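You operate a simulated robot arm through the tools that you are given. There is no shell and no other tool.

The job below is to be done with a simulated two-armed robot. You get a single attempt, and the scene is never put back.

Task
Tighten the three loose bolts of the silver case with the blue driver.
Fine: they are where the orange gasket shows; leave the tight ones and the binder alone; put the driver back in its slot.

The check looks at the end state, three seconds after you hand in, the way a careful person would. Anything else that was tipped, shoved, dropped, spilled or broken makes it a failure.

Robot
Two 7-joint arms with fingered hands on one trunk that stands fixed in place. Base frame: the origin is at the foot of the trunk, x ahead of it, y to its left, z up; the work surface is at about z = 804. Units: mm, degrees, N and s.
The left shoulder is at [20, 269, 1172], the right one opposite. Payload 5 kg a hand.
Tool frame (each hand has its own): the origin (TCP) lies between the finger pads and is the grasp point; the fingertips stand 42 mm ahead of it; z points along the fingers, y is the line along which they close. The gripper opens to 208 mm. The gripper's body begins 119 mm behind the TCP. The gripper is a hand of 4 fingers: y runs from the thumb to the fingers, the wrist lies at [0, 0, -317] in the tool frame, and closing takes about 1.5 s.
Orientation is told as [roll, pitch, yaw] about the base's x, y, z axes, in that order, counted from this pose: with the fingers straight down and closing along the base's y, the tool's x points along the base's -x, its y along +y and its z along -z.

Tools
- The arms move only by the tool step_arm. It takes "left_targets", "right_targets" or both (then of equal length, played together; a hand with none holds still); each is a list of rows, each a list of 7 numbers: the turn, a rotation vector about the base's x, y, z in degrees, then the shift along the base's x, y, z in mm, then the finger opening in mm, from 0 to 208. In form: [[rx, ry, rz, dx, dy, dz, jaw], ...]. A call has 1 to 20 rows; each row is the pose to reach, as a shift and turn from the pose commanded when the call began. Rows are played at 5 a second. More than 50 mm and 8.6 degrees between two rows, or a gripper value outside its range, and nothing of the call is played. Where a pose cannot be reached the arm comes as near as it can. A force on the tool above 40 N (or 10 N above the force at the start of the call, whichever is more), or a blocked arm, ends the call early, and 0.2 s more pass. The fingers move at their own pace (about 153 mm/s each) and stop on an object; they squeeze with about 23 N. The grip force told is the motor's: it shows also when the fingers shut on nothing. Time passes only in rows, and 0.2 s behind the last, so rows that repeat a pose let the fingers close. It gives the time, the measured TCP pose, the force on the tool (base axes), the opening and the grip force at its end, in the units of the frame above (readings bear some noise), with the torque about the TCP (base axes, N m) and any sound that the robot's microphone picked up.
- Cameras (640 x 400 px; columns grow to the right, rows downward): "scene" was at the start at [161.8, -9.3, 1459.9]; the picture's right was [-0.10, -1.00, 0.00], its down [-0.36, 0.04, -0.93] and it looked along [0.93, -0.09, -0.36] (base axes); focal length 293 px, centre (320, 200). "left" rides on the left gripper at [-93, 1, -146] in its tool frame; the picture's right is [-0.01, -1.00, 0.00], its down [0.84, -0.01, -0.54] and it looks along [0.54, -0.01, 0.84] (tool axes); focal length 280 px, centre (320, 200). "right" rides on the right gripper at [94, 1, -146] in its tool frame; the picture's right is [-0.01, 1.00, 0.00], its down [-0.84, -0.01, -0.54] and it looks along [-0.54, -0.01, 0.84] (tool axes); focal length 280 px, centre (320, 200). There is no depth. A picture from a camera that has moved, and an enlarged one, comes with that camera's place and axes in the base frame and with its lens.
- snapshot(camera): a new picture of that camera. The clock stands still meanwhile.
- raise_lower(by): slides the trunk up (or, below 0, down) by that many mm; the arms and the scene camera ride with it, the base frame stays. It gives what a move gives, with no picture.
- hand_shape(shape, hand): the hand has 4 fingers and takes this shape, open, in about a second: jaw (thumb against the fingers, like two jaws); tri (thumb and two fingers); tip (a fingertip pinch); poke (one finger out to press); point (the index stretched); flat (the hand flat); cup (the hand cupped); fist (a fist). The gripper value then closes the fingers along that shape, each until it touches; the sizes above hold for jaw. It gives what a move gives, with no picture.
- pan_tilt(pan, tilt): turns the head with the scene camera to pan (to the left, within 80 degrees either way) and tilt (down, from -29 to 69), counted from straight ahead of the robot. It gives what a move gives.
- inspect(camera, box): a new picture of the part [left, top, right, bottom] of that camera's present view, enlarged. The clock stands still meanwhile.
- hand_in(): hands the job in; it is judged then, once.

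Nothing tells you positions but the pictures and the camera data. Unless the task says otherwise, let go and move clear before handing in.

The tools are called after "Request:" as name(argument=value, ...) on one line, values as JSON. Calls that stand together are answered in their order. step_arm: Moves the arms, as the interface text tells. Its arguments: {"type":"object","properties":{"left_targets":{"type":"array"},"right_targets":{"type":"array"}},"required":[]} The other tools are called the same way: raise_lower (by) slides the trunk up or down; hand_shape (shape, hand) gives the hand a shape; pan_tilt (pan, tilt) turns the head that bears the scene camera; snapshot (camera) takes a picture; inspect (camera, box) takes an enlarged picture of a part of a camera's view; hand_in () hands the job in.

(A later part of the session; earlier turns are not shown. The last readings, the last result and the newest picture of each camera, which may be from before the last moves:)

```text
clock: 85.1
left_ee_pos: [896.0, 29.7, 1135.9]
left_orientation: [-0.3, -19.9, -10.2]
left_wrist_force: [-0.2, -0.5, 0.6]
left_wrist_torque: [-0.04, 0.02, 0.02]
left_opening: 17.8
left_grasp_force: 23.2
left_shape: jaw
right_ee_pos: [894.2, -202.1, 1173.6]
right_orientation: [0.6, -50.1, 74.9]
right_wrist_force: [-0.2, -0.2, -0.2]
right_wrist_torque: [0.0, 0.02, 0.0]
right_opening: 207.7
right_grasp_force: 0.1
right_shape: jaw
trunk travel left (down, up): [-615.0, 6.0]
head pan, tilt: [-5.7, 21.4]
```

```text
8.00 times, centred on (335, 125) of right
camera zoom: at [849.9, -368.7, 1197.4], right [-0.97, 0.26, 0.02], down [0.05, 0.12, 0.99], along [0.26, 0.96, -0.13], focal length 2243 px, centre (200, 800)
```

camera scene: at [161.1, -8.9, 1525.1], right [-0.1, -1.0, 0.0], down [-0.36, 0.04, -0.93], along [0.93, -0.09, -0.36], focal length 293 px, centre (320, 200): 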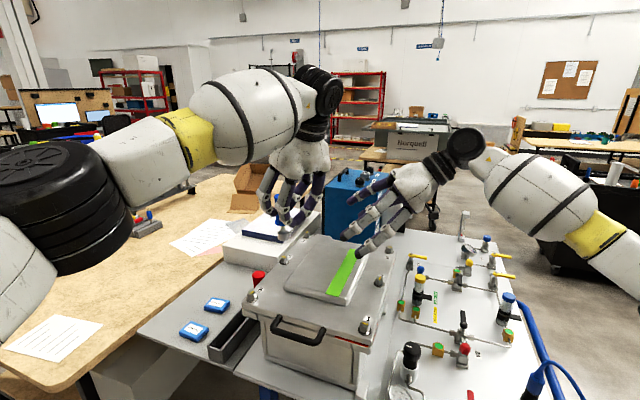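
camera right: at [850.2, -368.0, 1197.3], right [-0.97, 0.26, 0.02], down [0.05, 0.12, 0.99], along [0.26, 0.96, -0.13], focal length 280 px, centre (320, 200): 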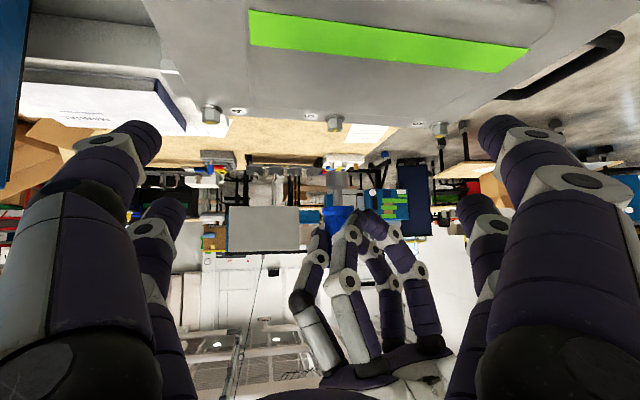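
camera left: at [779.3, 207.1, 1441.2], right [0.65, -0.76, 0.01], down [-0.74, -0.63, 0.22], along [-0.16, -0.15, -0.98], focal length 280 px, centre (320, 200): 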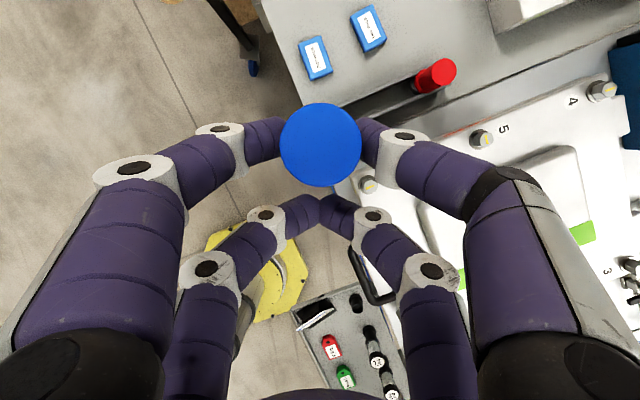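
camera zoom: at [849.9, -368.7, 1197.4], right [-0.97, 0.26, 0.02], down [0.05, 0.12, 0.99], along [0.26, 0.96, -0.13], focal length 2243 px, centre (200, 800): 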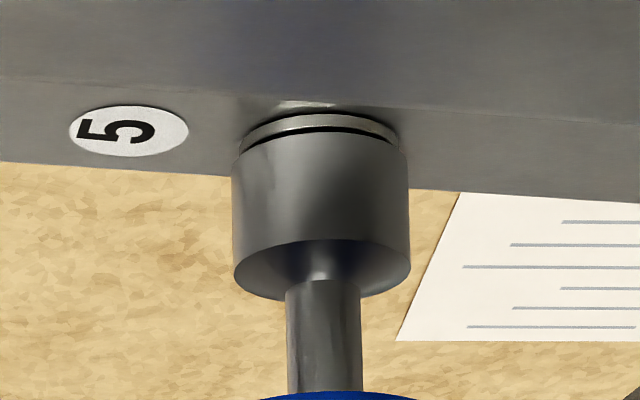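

The washer is moving toward the lid as it turns, so the bolt is going in. I continue another 30°, watching for the torque to rise.

Request:
step_arm(left_targets=[[0, 0, -5, 0.66, 2.97, -0.2, 10], [0, 0, -10, 1.58, 5.86, -0.3, 10], [0, 0, -15, 2.74, 8.66, -0.4, 10], [0, 0, -20, 4.15, 11.35, -0.5, 10], [0, 0, -25, 5.79, 13.91, -0.6, 10], [0, 0, -30, 7.64, 16.32, -0.7, 10], [0, 0, -30, 7.64, 16.32, -0.7, 10]])

Request:
inspect(camera="right", box=[310, 100, 360, 150])

Request:
inspect(camera="scene", box=[270, 230, 310, 270])

```text
clock: 86.7
left_ee_pos: [902.6, 44.2, 1134.5]
left_orientation: [-0.2, -19.9, -40.1]
left_wrist_force: [0.7, 0.8, 4.7]
left_wrist_torque: [-0.03, -0.15, 0.11]
left_opening: 18.2
left_grasp_force: 23.0
left_shape: jaw
right_ee_pos: [895.1, -202.6, 1174.0]
right_orientation: [0.7, -50.0, 75.0]
right_wrist_force: [1.0, 0.0, -1.1]
right_wrist_torque: [0.0, 0.01, 0.02]
right_opening: 208.0
right_grasp_force: 0.0
right_shape: jaw
trunk travel left (down, up): [-615.0, 6.0]
head pan, tilt: [-5.7, 21.4]
```

```text
8.00 times, centred on (335, 125) of right
camera zoom: at [849.8, -368.7, 1197.5], right [-0.97, 0.26, 0.02], down [0.05, 0.12, 0.99], along [0.26, 0.96, -0.13], focal length 2243 px, centre (200, 800)
```

zoom: 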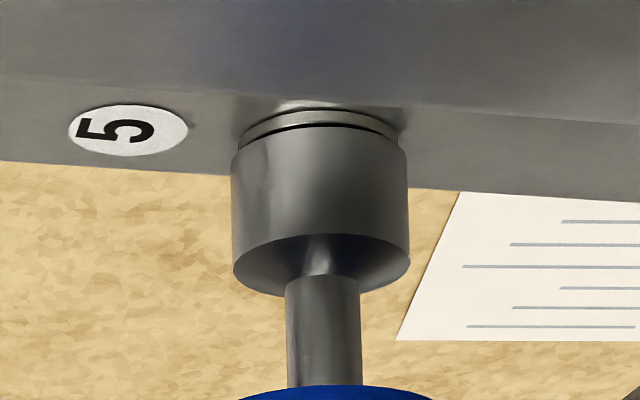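

```text
10.00 times, centred on (290, 250) of scene
camera zoom: at [160.7, -9.3, 1525.1], right [-0.1, -1.0, 0.0], down [-0.36, 0.04, -0.93], along [0.93, -0.09, -0.36], focal length 2930 px, centre (620, -300)
```

zoom: 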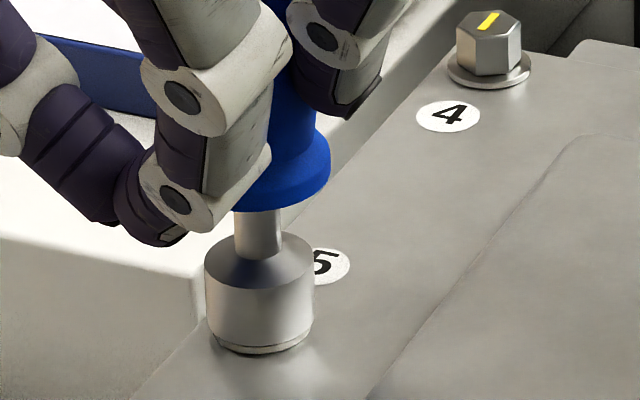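

80° so far. I turn the last 10° and check the torque.

Request:
step_arm(left_targets=[[0, 0, -2.5, 1.0, 1.13, 0, 10], [0, 0, -5, 2.05, 2.23, 0, 10], [0, 0, -7.5, 3.15, 3.28, 0, 10], [0, 0, -10, 4.3, 4.28, 0, 10], [0, 0, -10, 4.3, 4.28, 0, 10]])

Request:
inspect(camera="right", box=[310, 100, 360, 150])

```text
clock: 87.9
left_ee_pos: [907.7, 50.4, 1134.3]
left_orientation: [-0.3, -19.9, -50.1]
left_wrist_force: [0.4, -0.5, 4.2]
left_wrist_torque: [-0.13, -0.02, 0.01]
left_opening: 18.2
left_grasp_force: 23.1
left_shape: jaw
right_ee_pos: [894.7, -201.9, 1174.6]
right_orientation: [0.6, -50.0, 74.9]
right_wrist_force: [-0.4, -0.2, 0.9]
right_wrist_torque: [-0.03, -0.01, 0.01]
right_opening: 208.0
right_grasp_force: 0.1
right_shape: jaw
trunk travel left (down, up): [-615.0, 6.0]
head pan, tilt: [-5.7, 21.4]
```

```text
8.00 times, centred on (335, 125) of right
camera zoom: at [849.8, -368.7, 1197.4], right [-0.97, 0.26, 0.02], down [0.05, 0.12, 0.99], along [0.26, 0.96, -0.13], focal length 2243 px, centre (200, 800)
```

zoom: 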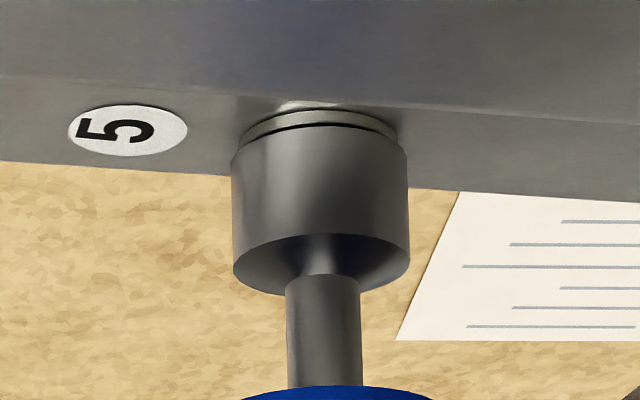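

No clear torque rise yet. I lift the driver straight off and look at the mark on bolt 5 and at the gasket.

Request:
step_arm(left_targets=[[0, 0, 0, 0, 0, 2, 10], [0, 0, 0, 0, 0, 6, 10], [0, 0, 0, 0, 0, 12, 10], [0, 0, 0, 0, 0, 20, 10], [0, 0, 0, 0, 0, 30, 10], [0, 0, 0, 0, 0, 40, 10], [0, 0, 0, 0, 0, 40, 10]])

Request:
inspect(camera="scene", box=[270, 230, 310, 270])

Request:
inspect(camera="right", box=[310, 100, 360, 150])

Request:
inspect(camera="left", box=[200, 60, 440, 260])

```text
clock: 89.5
left_ee_pos: [908.3, 49.4, 1174.7]
left_orientation: [-0.4, -19.8, -50.0]
left_wrist_force: [0.3, -0.7, -1.7]
left_wrist_torque: [0.05, 0.04, 0.0]
left_opening: 18.1
left_grasp_force: 23.0
left_shape: jaw
right_ee_pos: [893.4, -202.7, 1174.1]
right_orientation: [0.6, -49.9, 75.1]
right_wrist_force: [0.8, 0.3, 0.4]
right_wrist_torque: [0.0, 0.02, 0.01]
right_opening: 207.9
right_grasp_force: 0.0
right_shape: jaw
trunk travel left (down, up): [-615.0, 6.0]
head pan, tilt: [-5.7, 21.4]
```

```text
10.00 times, centred on (290, 250) of scene
camera zoom: at [161.2, -9.2, 1525.0], right [-0.1, -1.0, 0.0], down [-0.36, 0.04, -0.93], along [0.93, -0.09, -0.36], focal length 2930 px, centre (620, -300)
```

zoom: 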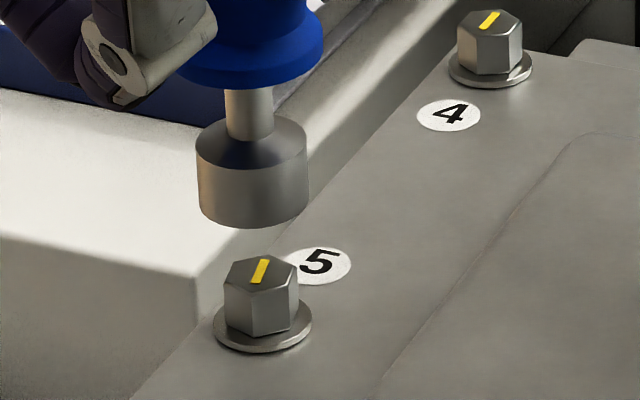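

```text
8.00 times, centred on (335, 125) of right
camera zoom: at [850.2, -368.5, 1197.1], right [-0.97, 0.26, 0.02], down [0.05, 0.12, 0.99], along [0.26, 0.96, -0.13], focal length 2243 px, centre (200, 800)
```

zoom: 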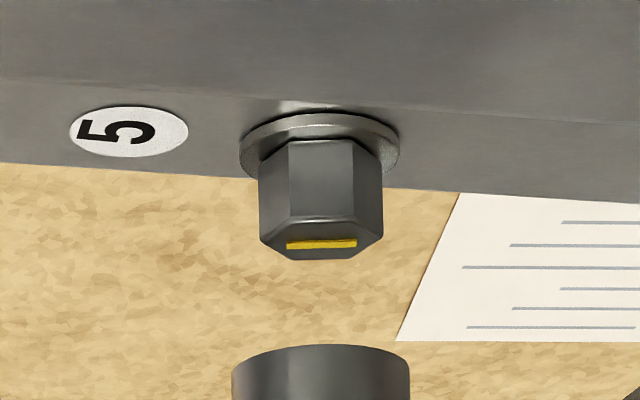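

```text
2.00 times, centred on (320, 160) of left
camera zoom: at [936.0, 22.8, 1343.8], right [-0.76, -0.65, 0.01], down [-0.63, 0.74, 0.22], along [-0.15, 0.16, -0.98], focal length 561 px, centre (320, 280)
```

zoom: 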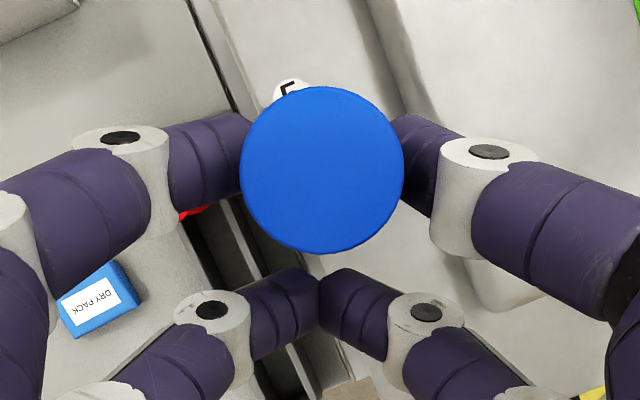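

The bolt turned: its mark is now at about -12°, versus about -27° on the tight bolts, so roughly 15° is left. I correct the 1 mm offset that shows, and lower the socket back over the head.

Request:
step_arm(left_targets=[[0, 0, 0, -0.6, -0.5, 0, 10], [0, 0, 0, -1.2, -0.9, -5, 10], [0, 0, 0, -1.2, -0.9, -12, 10], [0, 0, 0, -1.2, -0.9, -18, 10], [0, 0, 0, -1.2, -0.9, -22, 10], [0, 0, 0, -1.2, -0.9, -26, 10], [0, 0, 0, -1.2, -0.9, -30, 10], [0, 0, 0, -1.2, -0.9, -34, 10], [0, 0, 0, -1.2, -0.9, -38, 10], [0, 0, 0, -1.2, -0.9, -38, 10]])

Request:
inspect(camera="scene", box=[270, 230, 310, 270])

Request:
inspect(camera="right", box=[310, 100, 360, 150])

```text
clock: 91.7
left_ee_pos: [906.9, 48.4, 1136.7]
left_orientation: [-0.3, -20.0, -50.1]
left_wrist_force: [1.2, 0.3, -3.1]
left_wrist_torque: [0.12, -0.02, 0.04]
left_opening: 18.3
left_grasp_force: 22.8
left_shape: jaw
right_ee_pos: [896.4, -201.7, 1174.8]
right_orientation: [0.6, -49.9, 75.0]
right_wrist_force: [-0.3, -0.4, -0.5]
right_wrist_torque: [0.03, -0.02, 0.02]
right_opening: 207.8
right_grasp_force: 0.1
right_shape: jaw
trunk travel left (down, up): [-615.0, 6.0]
head pan, tilt: [-5.7, 21.4]
```

```text
10.00 times, centred on (290, 250) of scene
camera zoom: at [161.3, -9.2, 1525.0], right [-0.1, -1.0, 0.0], down [-0.36, 0.04, -0.93], along [0.93, -0.09, -0.36], focal length 2930 px, centre (620, -300)
```

zoom: 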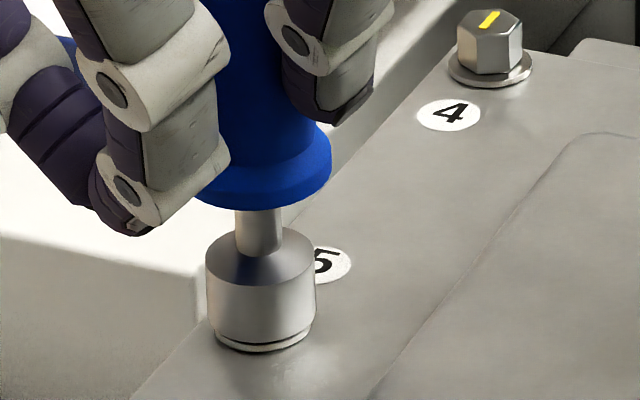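

```text
8.00 times, centred on (335, 125) of right
camera zoom: at [850.3, -368.5, 1196.9], right [-0.97, 0.26, 0.02], down [0.05, 0.12, 0.99], along [0.26, 0.96, -0.13], focal length 2243 px, centre (200, 800)
```

zoom: 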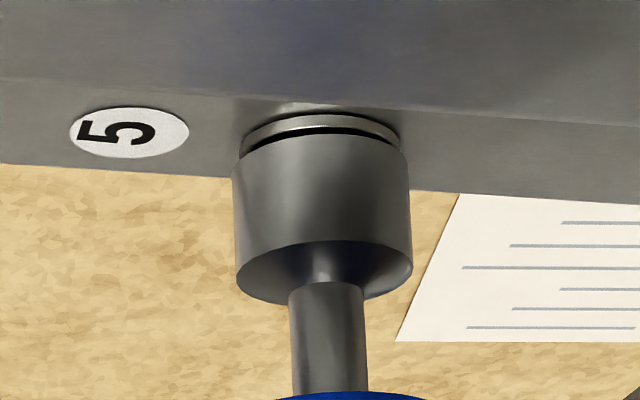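

Reseated with almost no side force. I lower the last 2 mm and turn another 16° clockwise.

Request:
step_arm(left_targets=[[0, 0, 0, 0, 0, -1, 10], [0, 0, 0, 0, 0, -1.8, 10], [0, 0, -4, 1.92, 1.47, -1.8, 10], [0, 0, -8, 3.95, 2.82, -1.8, 10], [0, 0, -12, 6.05, 4.0, -1.8, 10], [0, 0, -16, 8.22, 5.12, -1.8, 10], [0, 0, -16, 8.22, 5.12, -1.8, 10]])

```text
clock: 93.3
left_ee_pos: [914.9, 53.6, 1135.2]
left_orientation: [-0.5, -19.9, -66.1]
left_wrist_force: [2.0, 2.8, 1.1]
left_wrist_torque: [0.0, -0.06, 0.32]
left_opening: 17.8
left_grasp_force: 23.2
left_shape: jaw
right_ee_pos: [894.3, -202.1, 1175.1]
right_orientation: [0.5, -50.0, 75.0]
right_wrist_force: [-0.2, 0.4, 0.2]
right_wrist_torque: [-0.03, 0.02, 0.01]
right_opening: 208.2
right_grasp_force: 0.1
right_shape: jaw
trunk travel left (down, up): [-615.0, 6.0]
head pan, tilt: [-5.7, 21.4]
```

The torque has risen to about 0.3 N·m, a sign of tightening. I turn 6° more and watch it.

Request:
step_arm(left_targets=[[0, 0, -2, 1.12, 0.47, 0, 10], [0, 0, -4, 2.26, 0.9, 0, 10], [0, 0, -6, 3.4, 1.3, 0, 10], [0, 0, -6, 3.4, 1.3, 0, 10]])

```text
clock: 94.3
left_ee_pos: [918.9, 55.5, 1134.7]
left_orientation: [-0.3, -19.8, -72.1]
left_wrist_force: [3.1, 5.7, -1.2]
left_wrist_torque: [0.13, -0.05, 0.84]
left_opening: 18.2
left_grasp_force: 22.5
left_shape: jaw
right_ee_pos: [894.3, -201.4, 1174.3]
right_orientation: [0.6, -50.0, 75.0]
right_wrist_force: [-0.4, 0.1, 0.3]
right_wrist_torque: [0.01, 0.04, 0.03]
right_opening: 207.7
right_grasp_force: 0.0
right_shape: jaw
trunk travel left (down, up): [-615.0, 6.0]
head pan, tilt: [-5.7, 21.4]
```

Torque is now 0.84 N·m, so the bolt is coming up tight. I go 3° more to feel whether it is at its stop or clicks.

Request:
step_arm(left_targets=[[0, 0, -1.5, 0.86, 0.27, 0, 10], [0, 0, -3, 1.74, 0.5, 0, 10], [0, 0, -3, 1.74, 0.5, 0, 10]])

Request:
inspect(camera="right", box=[300, 100, 370, 170])

Request:
inspect(camera="scene", box=[260, 210, 320, 270])

```text
clock: 95.1
left_ee_pos: [920.3, 55.8, 1134.6]
left_orientation: [-0.4, -19.9, -75.1]
left_wrist_force: [6.3, 3.9, -0.8]
left_wrist_torque: [0.13, -0.09, 1.1]
left_opening: 17.9
left_grasp_force: 23.3
left_shape: jaw
right_ee_pos: [895.8, -201.1, 1173.7]
right_orientation: [0.6, -50.0, 74.9]
right_wrist_force: [-0.6, 0.5, 0.0]
right_wrist_torque: [0.0, 0.01, 0.0]
right_opening: 208.2
right_grasp_force: 0.1
right_shape: jaw
trunk travel left (down, up): [-615.0, 6.0]
head pan, tilt: [-5.7, 21.4]
```

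```text
5.71 times, centred on (335, 135) of right
camera zoom: at [850.4, -368.4, 1197.0], right [-0.97, 0.26, 0.02], down [0.05, 0.12, 0.99], along [0.26, 0.96, -0.13], focal length 1602 px, centre (234, 571)
```

zoom: 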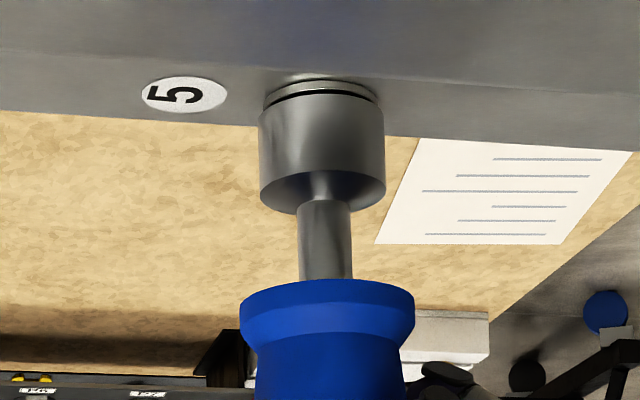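

```text
6.67 times, centred on (290, 240) of scene
camera zoom: at [161.5, -9.0, 1525.0], right [-0.1, -1.0, 0.0], down [-0.36, 0.04, -0.93], along [0.93, -0.09, -0.36], focal length 1953 px, centre (520, -67)
```

zoom: 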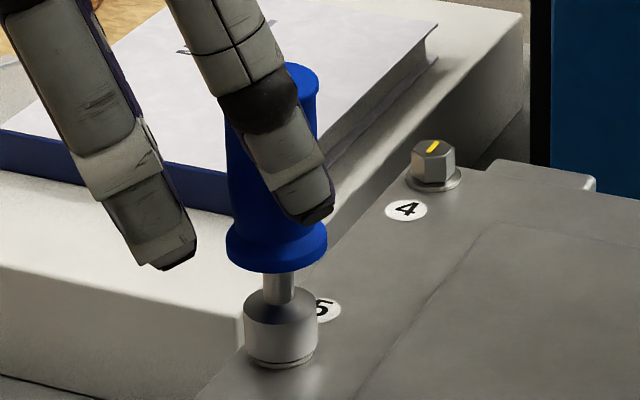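

Torque 1.1 N·m and still rising with little motion: it is at its stop. I ease back 6° to relieve the wind-up and lift off to inspect.

Request:
step_arm(left_targets=[[0, 0, 3, -1.7, -0.5, 0, 10], [0, 0, 6, -3.47, -1.12, 0, 10], [0, 0, 6, -3.47, -1.12, 3, 10], [0, 0, 6, -3.47, -1.12, 8, 10], [0, 0, 6, -3.47, -1.12, 15, 10], [0, 0, 6, -3.47, -1.12, 25, 10], [0, 0, 6, -3.47, -1.12, 38, 10], [0, 0, 6, -3.47, -1.12, 50, 10], [0, 0, 6, -3.47, -1.12, 50, 10]])

Request:
inspect(camera="right", box=[300, 100, 370, 170])

Request:
inspect(camera="scene", box=[260, 200, 330, 270])

```text
clock: 97.1
left_ee_pos: [913.8, 54.3, 1186.3]
left_orientation: [-0.4, -20.1, -69.0]
left_wrist_force: [-0.4, -0.5, -1.2]
left_wrist_torque: [0.04, -0.03, 0.03]
left_opening: 16.3
left_grasp_force: 23.4
left_shape: jaw
right_ee_pos: [894.4, -202.6, 1174.7]
right_orientation: [0.5, -50.0, 75.0]
right_wrist_force: [-0.2, -0.4, 0.8]
right_wrist_torque: [-0.08, -0.05, 0.0]
right_opening: 208.0
right_grasp_force: 0.0
right_shape: jaw
trunk travel left (down, up): [-615.0, 6.0]
head pan, tilt: [-5.7, 21.4]
```

```text
5.71 times, centred on (335, 135) of right
camera zoom: at [849.6, -368.5, 1197.7], right [-0.97, 0.26, 0.02], down [0.05, 0.12, 0.99], along [0.26, 0.96, -0.13], focal length 1602 px, centre (234, 571)
```

zoom: 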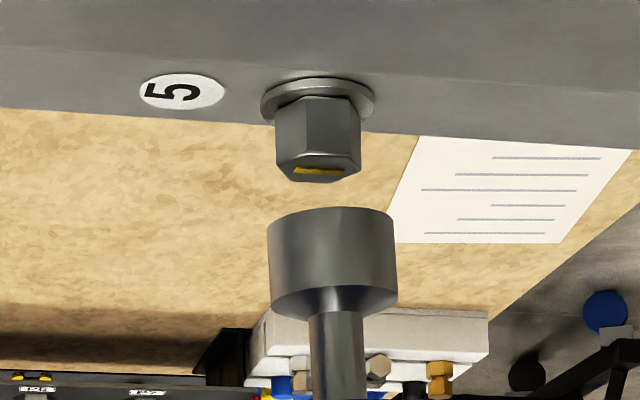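

```text
5.71 times, centred on (295, 235) of scene
camera zoom: at [160.5, -9.1, 1525.2], right [-0.1, -1.0, 0.0], down [-0.36, 0.04, -0.93], along [0.93, -0.09, -0.36], focal length 1674 px, centre (463, 0)
```

zoom: 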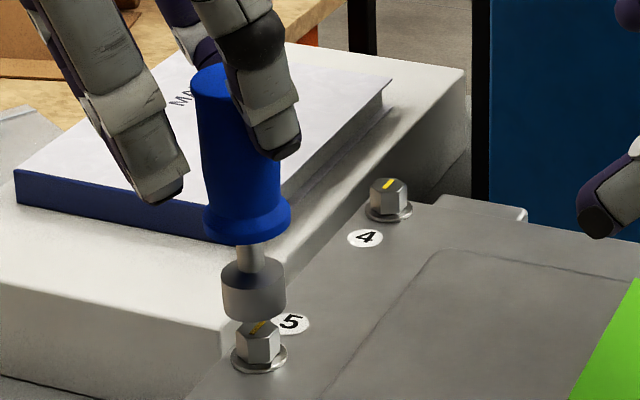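

The driver tilted a few degrees in the grip under that torque. Let me look closely at bolt 5's final state.

Request:
inspect(camera="scene", box=[278, 240, 314, 270])

Request:
inspect(camera="right", box=[315, 105, 355, 135])

Request:
inspect(camera="right", box=[190, 95, 230, 125])

Request:
inspect(camera="left", box=[180, 20, 460, 280])

```text
13.33 times, centred on (296, 255) of scene
camera zoom: at [160.5, -9.1, 1525.2], right [-0.1, -1.0, 0.0], down [-0.36, 0.04, -0.93], along [0.93, -0.09, -0.36], focal length 3907 px, centre (640, -533)
```

zoom: 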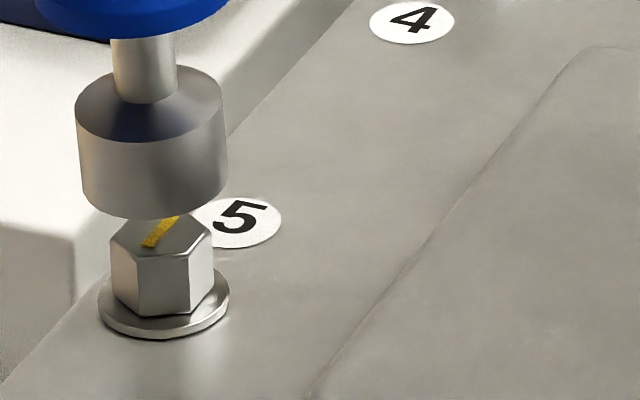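

```text
13.33 times, centred on (335, 120) of right
camera zoom: at [849.6, -368.5, 1197.7], right [-0.97, 0.26, 0.02], down [0.05, 0.12, 0.99], along [0.26, 0.96, -0.13], focal length 3738 px, centre (120, 1267)
```

zoom: 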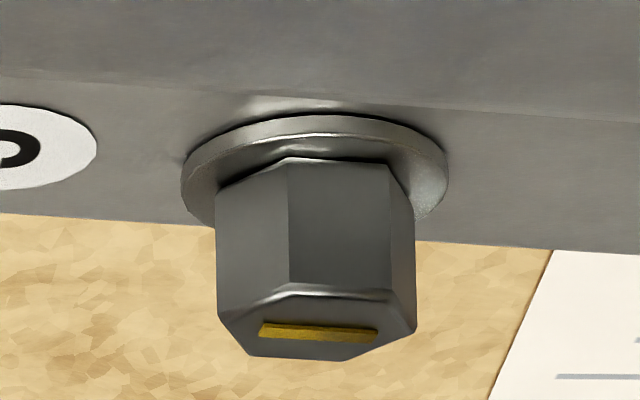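

```text
13.33 times, centred on (210, 110) of right
camera zoom: at [849.6, -368.5, 1197.7], right [-0.97, 0.26, 0.02], down [0.05, 0.12, 0.99], along [0.26, 0.96, -0.13], focal length 3738 px, centre (1787, 1400)
```

zoom: 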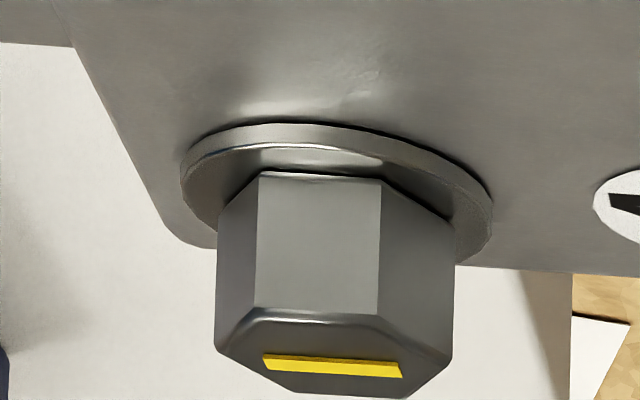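

```text
1.54 times, centred on (320, 150) of left
camera zoom: at [931.1, 20.1, 1355.5], right [-0.93, -0.37, 0.01], down [-0.36, 0.91, 0.22], along [-0.09, 0.2, -0.98], focal length 431 px, centre (320, 277)
```

zoom: 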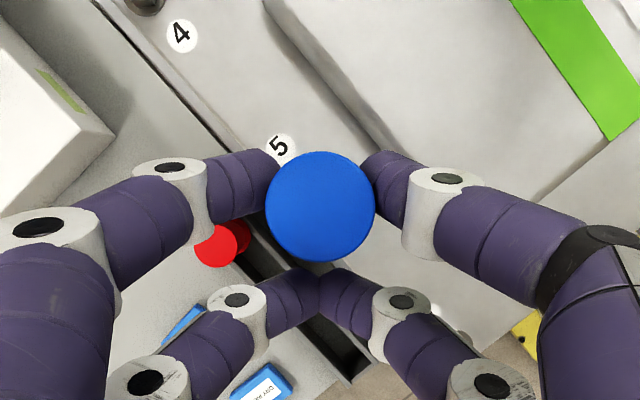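

Bolt 5's hex has turned to -26°, exactly like the tight ones, so it is tight. Next is bolt 1. I first move the right hand back so its camera can watch bolt 1 from the right side.

Request:
step_arm(right_targets=[[0, 0, 2, -15, -25, 5, 208], [0, 0, 4, -40, -50, 5, 208], [0, 0, 6, -70, -75, 5, 208], [0, 0, 8, -105, -100, 5, 208], [0, 0, 10, -140, -125, 5, 208], [0, 0, 12, -175, -150, 5, 208], [0, 0, 14, -210, -170, 5, 208], [0, 0, 15, -244, -188, 5, 208], [0, 0, 15, -244, -188, 5, 208]])

Request:
step_arm(left_targets=[[0.3, 0.6, 0, -20, 0, 5, 10], [0.6, 1.1, 0, -50, 0, 10, 10], [0.9, 1.7, 0, -85, 0, 12, 10], [1.2, 2.2, 0, -120, 0, 14, 10], [1.2, 2.2, 0, -155, 0, 14, 10], [1.2, 2.2, 0, -190, 0, 14, 10], [1.2, 2.2, 0, -225, -10, 14, 10], [1.2, 2.2, 0, -250, -20, 14, 10], [1.2, 2.2, 0, -265, -30, 14, 10], [1.2, 2.2, 0, -265, -30, 14, 10]])

Request:
snapshot(camera="scene")

Request:
snapshot(camera="right")

```text
clock: 99.1
left_ee_pos: [915.1, 56.0, 1184.9]
left_orientation: [-0.5, -19.9, -69.1]
left_wrist_force: [0.3, 0.4, -2.7]
left_wrist_torque: [-0.01, 0.11, -0.02]
left_opening: 16.2
left_grasp_force: 23.2
left_shape: jaw
right_ee_pos: [649.8, -392.2, 1181.0]
right_orientation: [0.6, -50.0, 90.0]
right_wrist_force: [0.2, 0.4, 0.5]
right_wrist_torque: [-0.03, 0.06, 0.05]
right_opening: 207.8
right_grasp_force: 0.1
right_shape: jaw
trunk travel left (down, up): [-615.0, 6.0]
head pan, tilt: [-5.7, 21.4]
```

```text
clock: 101.3
left_ee_pos: [651.5, 25.5, 1199.0]
left_orientation: [-2.1, -18.0, -68.5]
left_wrist_force: [-0.2, 1.1, -1.3]
left_wrist_torque: [0.01, 0.03, 0.02]
left_opening: 16.0
left_grasp_force: 23.2
left_shape: jaw
right_ee_pos: [650.7, -392.2, 1182.3]
right_orientation: [0.7, -50.0, 90.1]
right_wrist_force: [-0.2, 0.7, 0.2]
right_wrist_torque: [-0.06, 0.02, 0.01]
right_opening: 208.2
right_grasp_force: 0.0
right_shape: jaw
trunk travel left (down, up): [-615.0, 6.0]
head pan, tilt: [-5.7, 21.4]
```

```text
taken
camera scene: at [161.1, -8.9, 1525.0], right [-0.1, -1.0, 0.0], down [-0.36, 0.04, -0.93], along [0.93, -0.09, -0.36], focal length 293 px, centre (320, 200)
```

scene: 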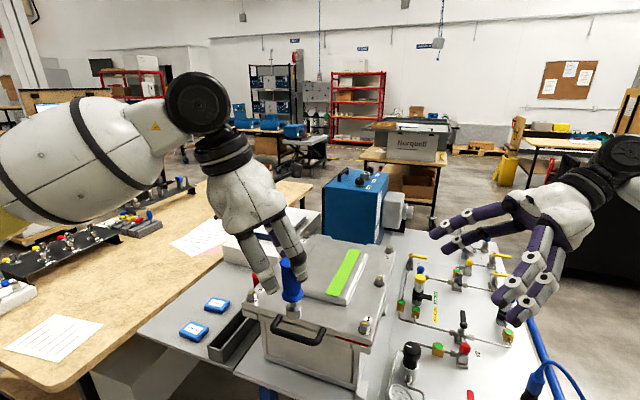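

```text
taken
camera right: at [649.8, -564.7, 1204.0], right [-1.0, 0.0, 0.02], down [0.02, 0.13, 0.99], along [0.0, 0.99, -0.13], focal length 280 px, centre (320, 200)
```

right: 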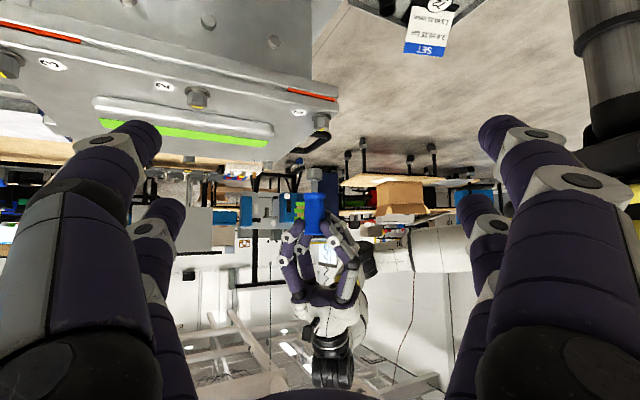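

The right camera now sees bolt 1 with the orange strip beside it. I turn the left hand in free air to yaw +20°, the start angle for bolt 1.

Request:
step_arm(left_targets=[[0, 0, 7.4, 0, 0, 0, 10], [0, 0, 14.8, 0, 0, 0, 10], [0, 0, 22.2, 0, 0, 0, 10], [0, 0, 29.6, 0, 0, 0, 10], [0, 0, 37, 0, 0, 0, 10], [0, 0, 44.4, 0, 0, 0, 10], [0, 0, 51.8, 0, 0, 0, 10], [0, 0, 59.2, 0, 0, 0, 10], [0, 0, 66.6, 0, 0, 0, 10], [0, 0, 74, 0, 0, 0, 10], [0, 0, 81.4, 0, 0, 0, 10], [0, 0, 88.5, 0, 0, 0, 10], [0, 0, 88.5, 0, 0, 0, 10]])

Request:
snapshot(camera="scene")

```text
clock: 104.1
left_ee_pos: [652.6, 24.9, 1198.8]
left_orientation: [-1.9, -18.0, 20.0]
left_wrist_force: [1.2, 0.6, -2.3]
left_wrist_torque: [-0.03, 0.05, 0.03]
left_opening: 16.2
left_grasp_force: 22.9
left_shape: jaw
right_ee_pos: [649.6, -392.1, 1180.8]
right_orientation: [0.5, -50.0, 90.0]
right_wrist_force: [0.1, 0.9, 0.6]
right_wrist_torque: [0.01, -0.01, -0.01]
right_opening: 207.8
right_grasp_force: 0.1
right_shape: jaw
trunk travel left (down, up): [-615.0, 6.0]
head pan, tilt: [-5.7, 21.4]
```

```text
taken
camera scene: at [160.9, -9.0, 1525.1], right [-0.1, -1.0, 0.0], down [-0.36, 0.04, -0.93], along [0.93, -0.09, -0.36], focal length 293 px, centre (320, 200)
```

scene: 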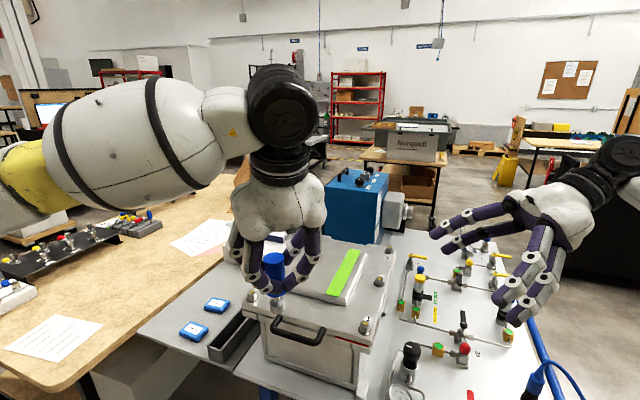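

Good. Now I carry it over to bolt 1 at the same height.

Request:
step_arm(left_targets=[[0, 0, 0, -5, -25, 0, 10], [0, 0, 0, -13, -60, 0, 10], [0, 0, 0, -21, -100, 0, 10], [0, 0, 0, -29, -140, 0, 10], [0, 0, 0, -36, -172, 0, 10], [0, 0, 0, -39.5, -193, 0, 10], [0, 0, 0, -39.5, -193, 0, 10]])

Request:
snapshot(camera="scene")

Request:
inspect(camera="scene", box=[330, 250, 410, 330])

Request:
inspect(camera="right", box=[280, 90, 370, 190])

```text
clock: 105.7
left_ee_pos: [609.9, -166.9, 1198.9]
left_orientation: [-2.1, -18.1, 20.0]
left_wrist_force: [1.1, 0.1, -1.9]
left_wrist_torque: [-0.04, 0.04, -0.02]
left_opening: 16.4
left_grasp_force: 23.2
left_shape: jaw
right_ee_pos: [649.4, -391.8, 1180.5]
right_orientation: [0.7, -50.0, 89.9]
right_wrist_force: [-0.1, 1.3, 0.0]
right_wrist_torque: [-0.04, 0.02, 0.01]
right_opening: 207.8
right_grasp_force: 0.0
right_shape: jaw
trunk travel left (down, up): [-615.0, 6.0]
head pan, tilt: [-5.7, 21.4]
```

```text
taken
camera scene: at [161.1, -8.8, 1525.0], right [-0.1, -1.0, 0.0], down [-0.36, 0.04, -0.93], along [0.93, -0.09, -0.36], focal length 293 px, centre (320, 200)
```

scene: 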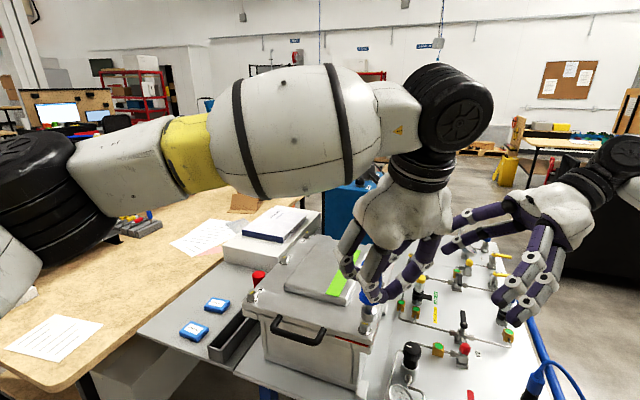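

```text
5.00 times, centred on (370, 290) of scene
camera zoom: at [161.1, -8.8, 1525.0], right [-0.1, -1.0, 0.0], down [-0.36, 0.04, -0.93], along [0.93, -0.09, -0.36], focal length 1465 px, centre (70, -250)
```

zoom: 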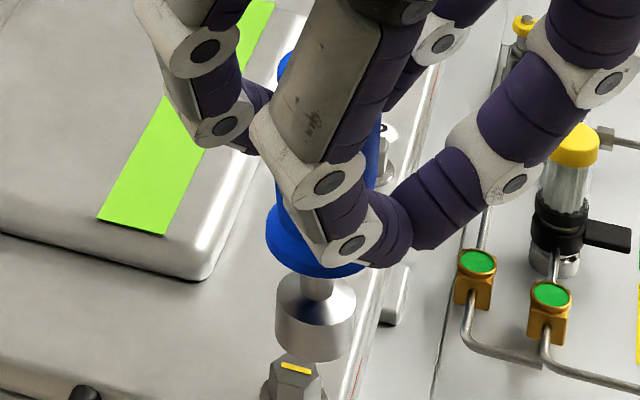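

```text
4.00 times, centred on (325, 140) of right
camera zoom: at [649.8, -564.4, 1204.1], right [-1.0, 0.0, 0.02], down [0.02, 0.13, 0.99], along [0.0, 0.99, -0.13], focal length 1122 px, centre (300, 440)
```

zoom: 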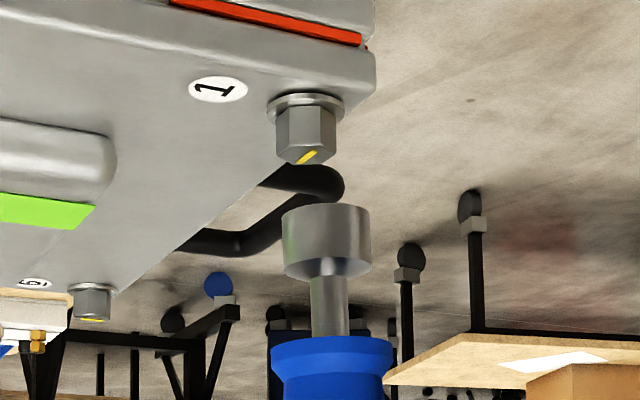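

The driver slid down about 24 mm in my grip when I lifted it off bolt 5, so I'll re-grip once it stands on bolt 1. First I align: it needs about (+7, +6) mm.

Request:
step_arm(left_targets=[[0, 0, 0, 3, 3, 0, 10], [0, 0, 0, 7, 6, 0, 10], [0, 0, 0, 7, 6, 0, 10], [0, 0, 0, 7, 6, 0, 10]])

Request:
inspect(camera="scene", box=[340, 280, 390, 330])

Request:
inspect(camera="right", box=[295, 105, 345, 155])

```text
clock: 106.7
left_ee_pos: [617.4, -163.7, 1199.6]
left_orientation: [-2.0, -18.0, 19.9]
left_wrist_force: [-1.3, 0.1, -1.1]
left_wrist_torque: [0.0, 0.06, 0.01]
left_opening: 16.7
left_grasp_force: 23.0
left_shape: jaw
right_ee_pos: [649.1, -392.4, 1181.4]
right_orientation: [0.5, -50.0, 90.0]
right_wrist_force: [-1.3, 0.3, 0.3]
right_wrist_torque: [0.0, -0.01, 0.0]
right_opening: 207.8
right_grasp_force: 0.0
right_shape: jaw
trunk travel left (down, up): [-615.0, 6.0]
head pan, tilt: [-5.7, 21.4]
```

```text
8.00 times, centred on (365, 305) of scene
camera zoom: at [161.0, -9.4, 1525.0], right [-0.1, -1.0, 0.0], down [-0.36, 0.04, -0.93], along [0.93, -0.09, -0.36], focal length 2344 px, centre (-40, -640)
```

zoom: 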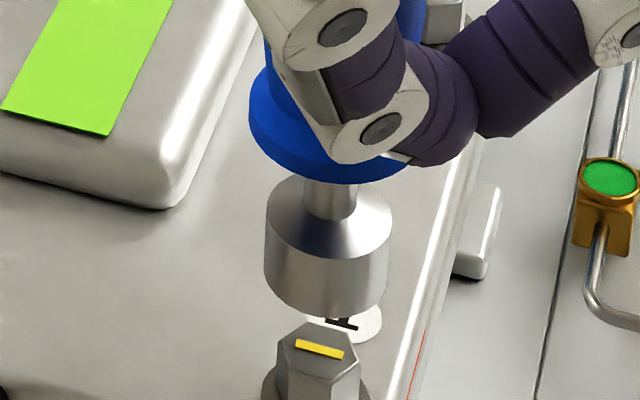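

```text
8.00 times, centred on (320, 130) of right
camera zoom: at [649.6, -565.2, 1203.9], right [-1.0, 0.0, 0.02], down [0.02, 0.13, 0.99], along [0.0, 0.99, -0.13], focal length 2243 px, centre (320, 760)
```

zoom: 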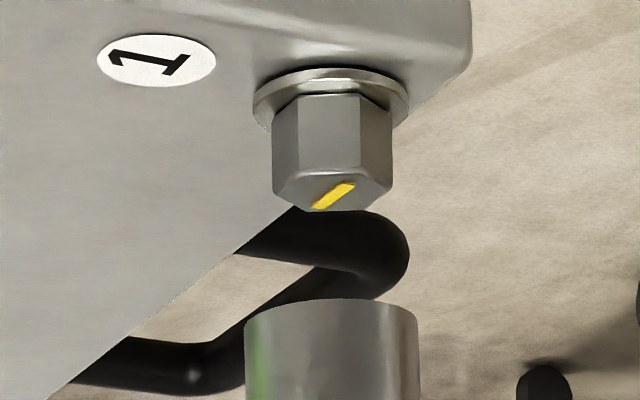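

Aligned within about 0.6 mm. I nudge x and descend 15 mm toward bolt 1.

Request:
step_arm(left_targets=[[0, 0, 0, -0.6, 0, -3, 10], [0, 0, 0, -0.6, 0, -7, 10], [0, 0, 0, -0.6, 0, -11, 10], [0, 0, 0, -0.6, 0, -15, 10], [0, 0, 0, -0.6, 0, -17, 10], [0, 0, 0, -0.6, 0, -17, 10]])

Request:
inspect(camera="scene", box=[340, 285, 390, 335])

Request:
inspect(camera="right", box=[295, 105, 345, 155])

```text
clock: 108.1
left_ee_pos: [619.0, -162.4, 1183.0]
left_orientation: [-1.9, -18.1, 19.9]
left_wrist_force: [-0.1, -0.8, -2.3]
left_wrist_torque: [-0.01, 0.02, -0.01]
left_opening: 16.2
left_grasp_force: 22.9
left_shape: jaw
right_ee_pos: [650.0, -392.8, 1180.9]
right_orientation: [0.6, -50.0, 90.0]
right_wrist_force: [0.1, -0.4, -0.4]
right_wrist_torque: [0.01, -0.01, 0.01]
right_opening: 207.9
right_grasp_force: 0.0
right_shape: jaw
trunk travel left (down, up): [-615.0, 6.0]
head pan, tilt: [-5.7, 21.4]
```

```text
8.00 times, centred on (365, 310) of scene
camera zoom: at [161.0, -9.3, 1525.1], right [-0.1, -1.0, 0.0], down [-0.36, 0.04, -0.93], along [0.93, -0.09, -0.36], focal length 2344 px, centre (-40, -680)
```

zoom: 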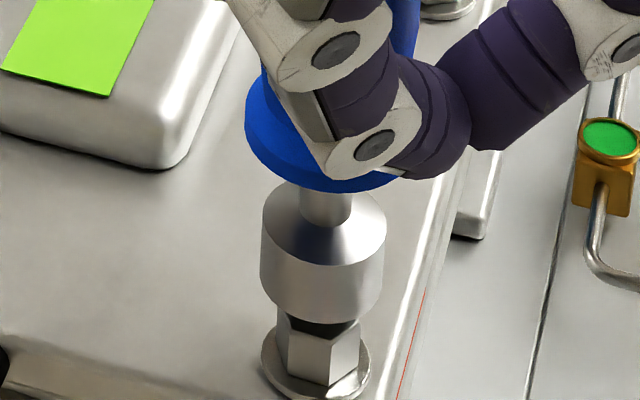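

```text
8.00 times, centred on (320, 130) of right
camera zoom: at [649.5, -565.2, 1204.0], right [-1.0, 0.0, 0.02], down [0.02, 0.13, 0.99], along [0.0, 0.99, -0.13], focal length 2243 px, centre (320, 760)
```

zoom: 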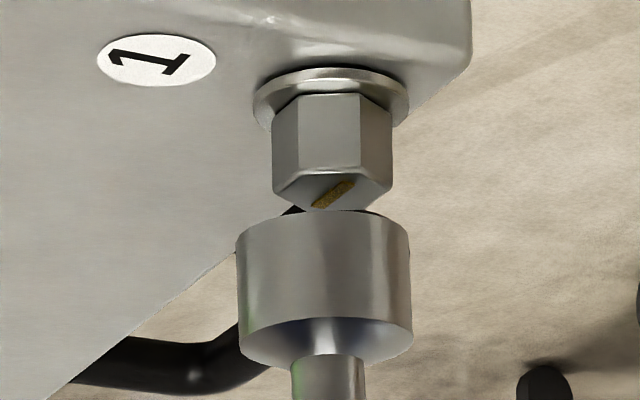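

The scene view is good, but the right view shows 1.9 mm too far in +x. I correct that before going on.

Request:
step_arm(left_targets=[[0, 0, 0, -1, -0.1, 0, 10], [0, 0, 0, -1.9, -0.2, 0, 10], [0, 0, 0, -1.9, -0.2, 0, 10], [0, 0, 0, -1.9, -0.2, 0, 10]])

Request:
inspect(camera="scene", box=[340, 285, 390, 335])

Request:
inspect(camera="right", box=[295, 105, 345, 155])

```text
clock: 109.1
left_ee_pos: [617.1, -163.3, 1182.1]
left_orientation: [-2.0, -18.1, 19.9]
left_wrist_force: [0.5, 0.4, -1.3]
left_wrist_torque: [-0.01, 0.03, 0.0]
left_opening: 16.2
left_grasp_force: 22.9
left_shape: jaw
right_ee_pos: [649.9, -392.8, 1181.5]
right_orientation: [0.7, -50.1, 89.9]
right_wrist_force: [-0.1, 0.2, 1.2]
right_wrist_torque: [0.0, 0.02, 0.02]
right_opening: 207.8
right_grasp_force: 0.1
right_shape: jaw
trunk travel left (down, up): [-615.0, 6.0]
head pan, tilt: [-5.7, 21.4]
```

```text
8.00 times, centred on (365, 310) of scene
camera zoom: at [161.0, -9.3, 1525.1], right [-0.1, -1.0, 0.0], down [-0.36, 0.04, -0.93], along [0.93, -0.09, -0.36], focal length 2344 px, centre (-40, -680)
```

zoom: 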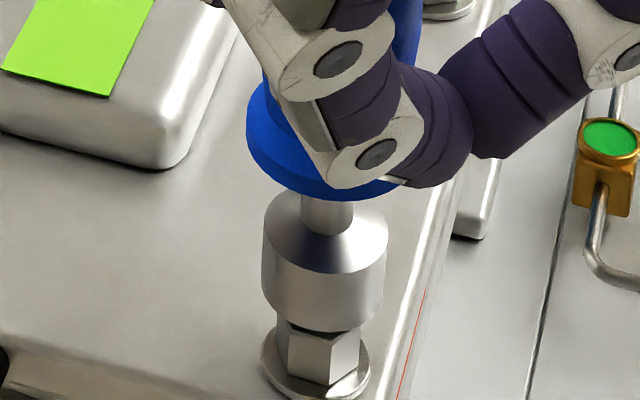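

```text
8.00 times, centred on (320, 130) of right
camera zoom: at [649.5, -565.1, 1204.0], right [-1.0, 0.0, 0.02], down [0.02, 0.13, 0.99], along [0.0, 0.99, -0.13], focal length 2243 px, centre (320, 760)
```

zoom: 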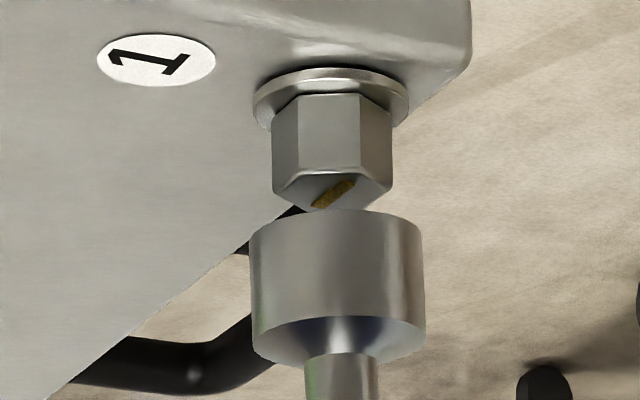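

Now within half a millimetre. I nudge and go down 5 mm.

Request:
step_arm(left_targets=[[0, 0, 0, 0.4, 0.3, -1, 10], [0, 0, 0, 0.4, 0.3, -2, 10], [0, 0, 0, 0.4, 0.3, -3, 10], [0, 0, 0, 0.4, 0.3, -4, 10], [0, 0, 0, 0.4, 0.3, -5, 10], [0, 0, 0, 0.4, 0.3, -5, 10]])

Request:
inspect(camera="scene", box=[340, 285, 390, 335])

Request:
inspect(camera="right", box=[295, 105, 345, 155])

```text
clock: 110.5
left_ee_pos: [616.7, -161.8, 1177.6]
left_orientation: [-2.0, -17.9, 20.0]
left_wrist_force: [0.0, -0.3, -1.7]
left_wrist_torque: [0.0, 0.06, -0.02]
left_opening: 16.3
left_grasp_force: 22.7
left_shape: jaw
right_ee_pos: [647.9, -392.4, 1180.8]
right_orientation: [0.6, -50.1, 90.0]
right_wrist_force: [-0.5, -0.7, -0.9]
right_wrist_torque: [0.04, 0.0, 0.0]
right_opening: 207.8
right_grasp_force: 0.1
right_shape: jaw
trunk travel left (down, up): [-615.0, 6.0]
head pan, tilt: [-5.7, 21.4]
```

```text
8.00 times, centred on (365, 310) of scene
camera zoom: at [161.0, -9.3, 1525.0], right [-0.1, -1.0, 0.0], down [-0.36, 0.04, -0.93], along [0.93, -0.09, -0.36], focal length 2344 px, centre (-40, -680)
```

zoom: 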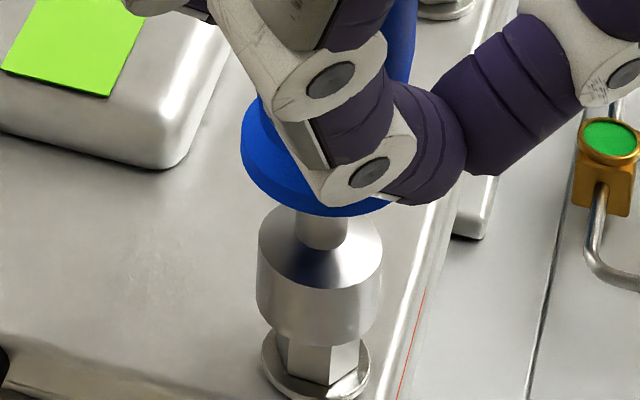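

```text
8.00 times, centred on (320, 130) of right
camera zoom: at [649.5, -565.2, 1204.0], right [-1.0, 0.0, 0.02], down [0.02, 0.13, 0.99], along [0.0, 0.99, -0.13], focal length 2243 px, centre (320, 760)
```

zoom: 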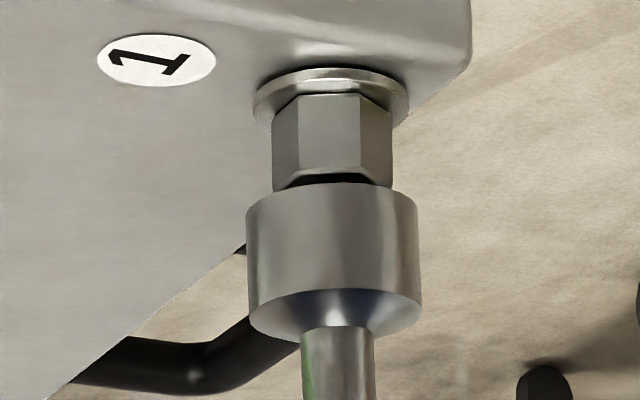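

Good in x, 0.7 mm off in y. I correct and keep descending.

Request:
step_arm(left_targets=[[0, 0, 0, 0, -0.6, 0, 10], [0, 0, 0, 0, -0.6, -1.5, 10], [0, 0, 0, 0, -0.6, -3, 10], [0, 0, 0, 0, -0.6, -4.5, 10], [0, 0, 0, 0, -0.6, -6, 10], [0, 0, 0, 0, -0.6, -7, 10], [0, 0, 0, 0, -0.6, -7, 10]])

Request:
inspect(camera="scene", box=[340, 285, 390, 335])

Request:
inspect(camera="right", box=[295, 105, 345, 155])

```text
clock: 112.1
left_ee_pos: [617.2, -161.7, 1169.6]
left_orientation: [-2.1, -18.0, 19.8]
left_wrist_force: [-0.6, -0.6, -1.2]
left_wrist_torque: [-0.03, 0.04, 0.02]
left_opening: 16.5
left_grasp_force: 23.1
left_shape: jaw
right_ee_pos: [649.4, -392.6, 1181.6]
right_orientation: [0.7, -50.1, 90.0]
right_wrist_force: [-0.4, 0.2, -0.2]
right_wrist_torque: [0.03, -0.01, -0.02]
right_opening: 208.0
right_grasp_force: 0.0
right_shape: jaw
trunk travel left (down, up): [-615.0, 6.0]
head pan, tilt: [-5.7, 21.4]
```

```text
8.00 times, centred on (365, 310) of scene
camera zoom: at [161.0, -9.4, 1525.1], right [-0.1, -1.0, 0.0], down [-0.36, 0.04, -0.93], along [0.93, -0.09, -0.36], focal length 2344 px, centre (-40, -680)
```

zoom: 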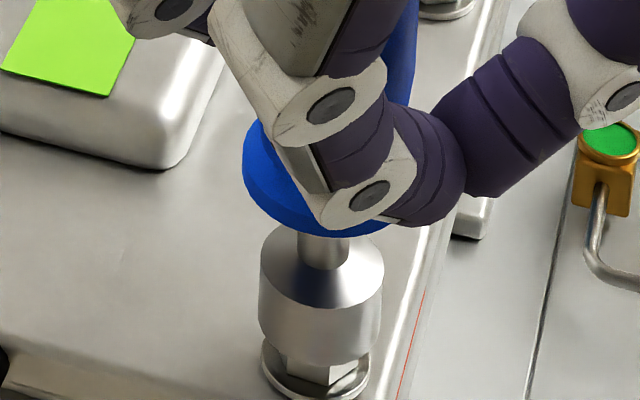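

```text
8.00 times, centred on (320, 130) of right
camera zoom: at [649.5, -565.2, 1204.0], right [-1.0, 0.0, 0.02], down [0.02, 0.13, 0.99], along [0.0, 0.99, -0.13], focal length 2243 px, centre (320, 760)
```

zoom: 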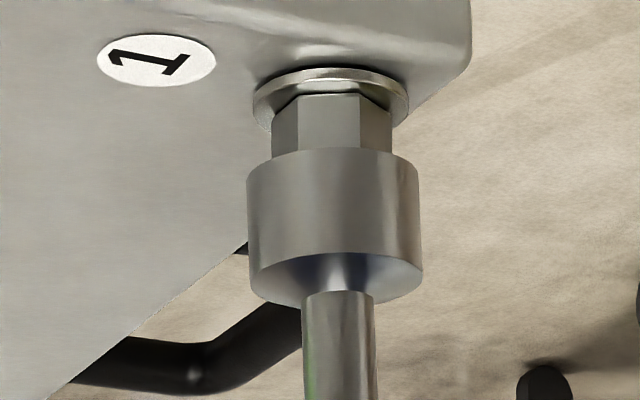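

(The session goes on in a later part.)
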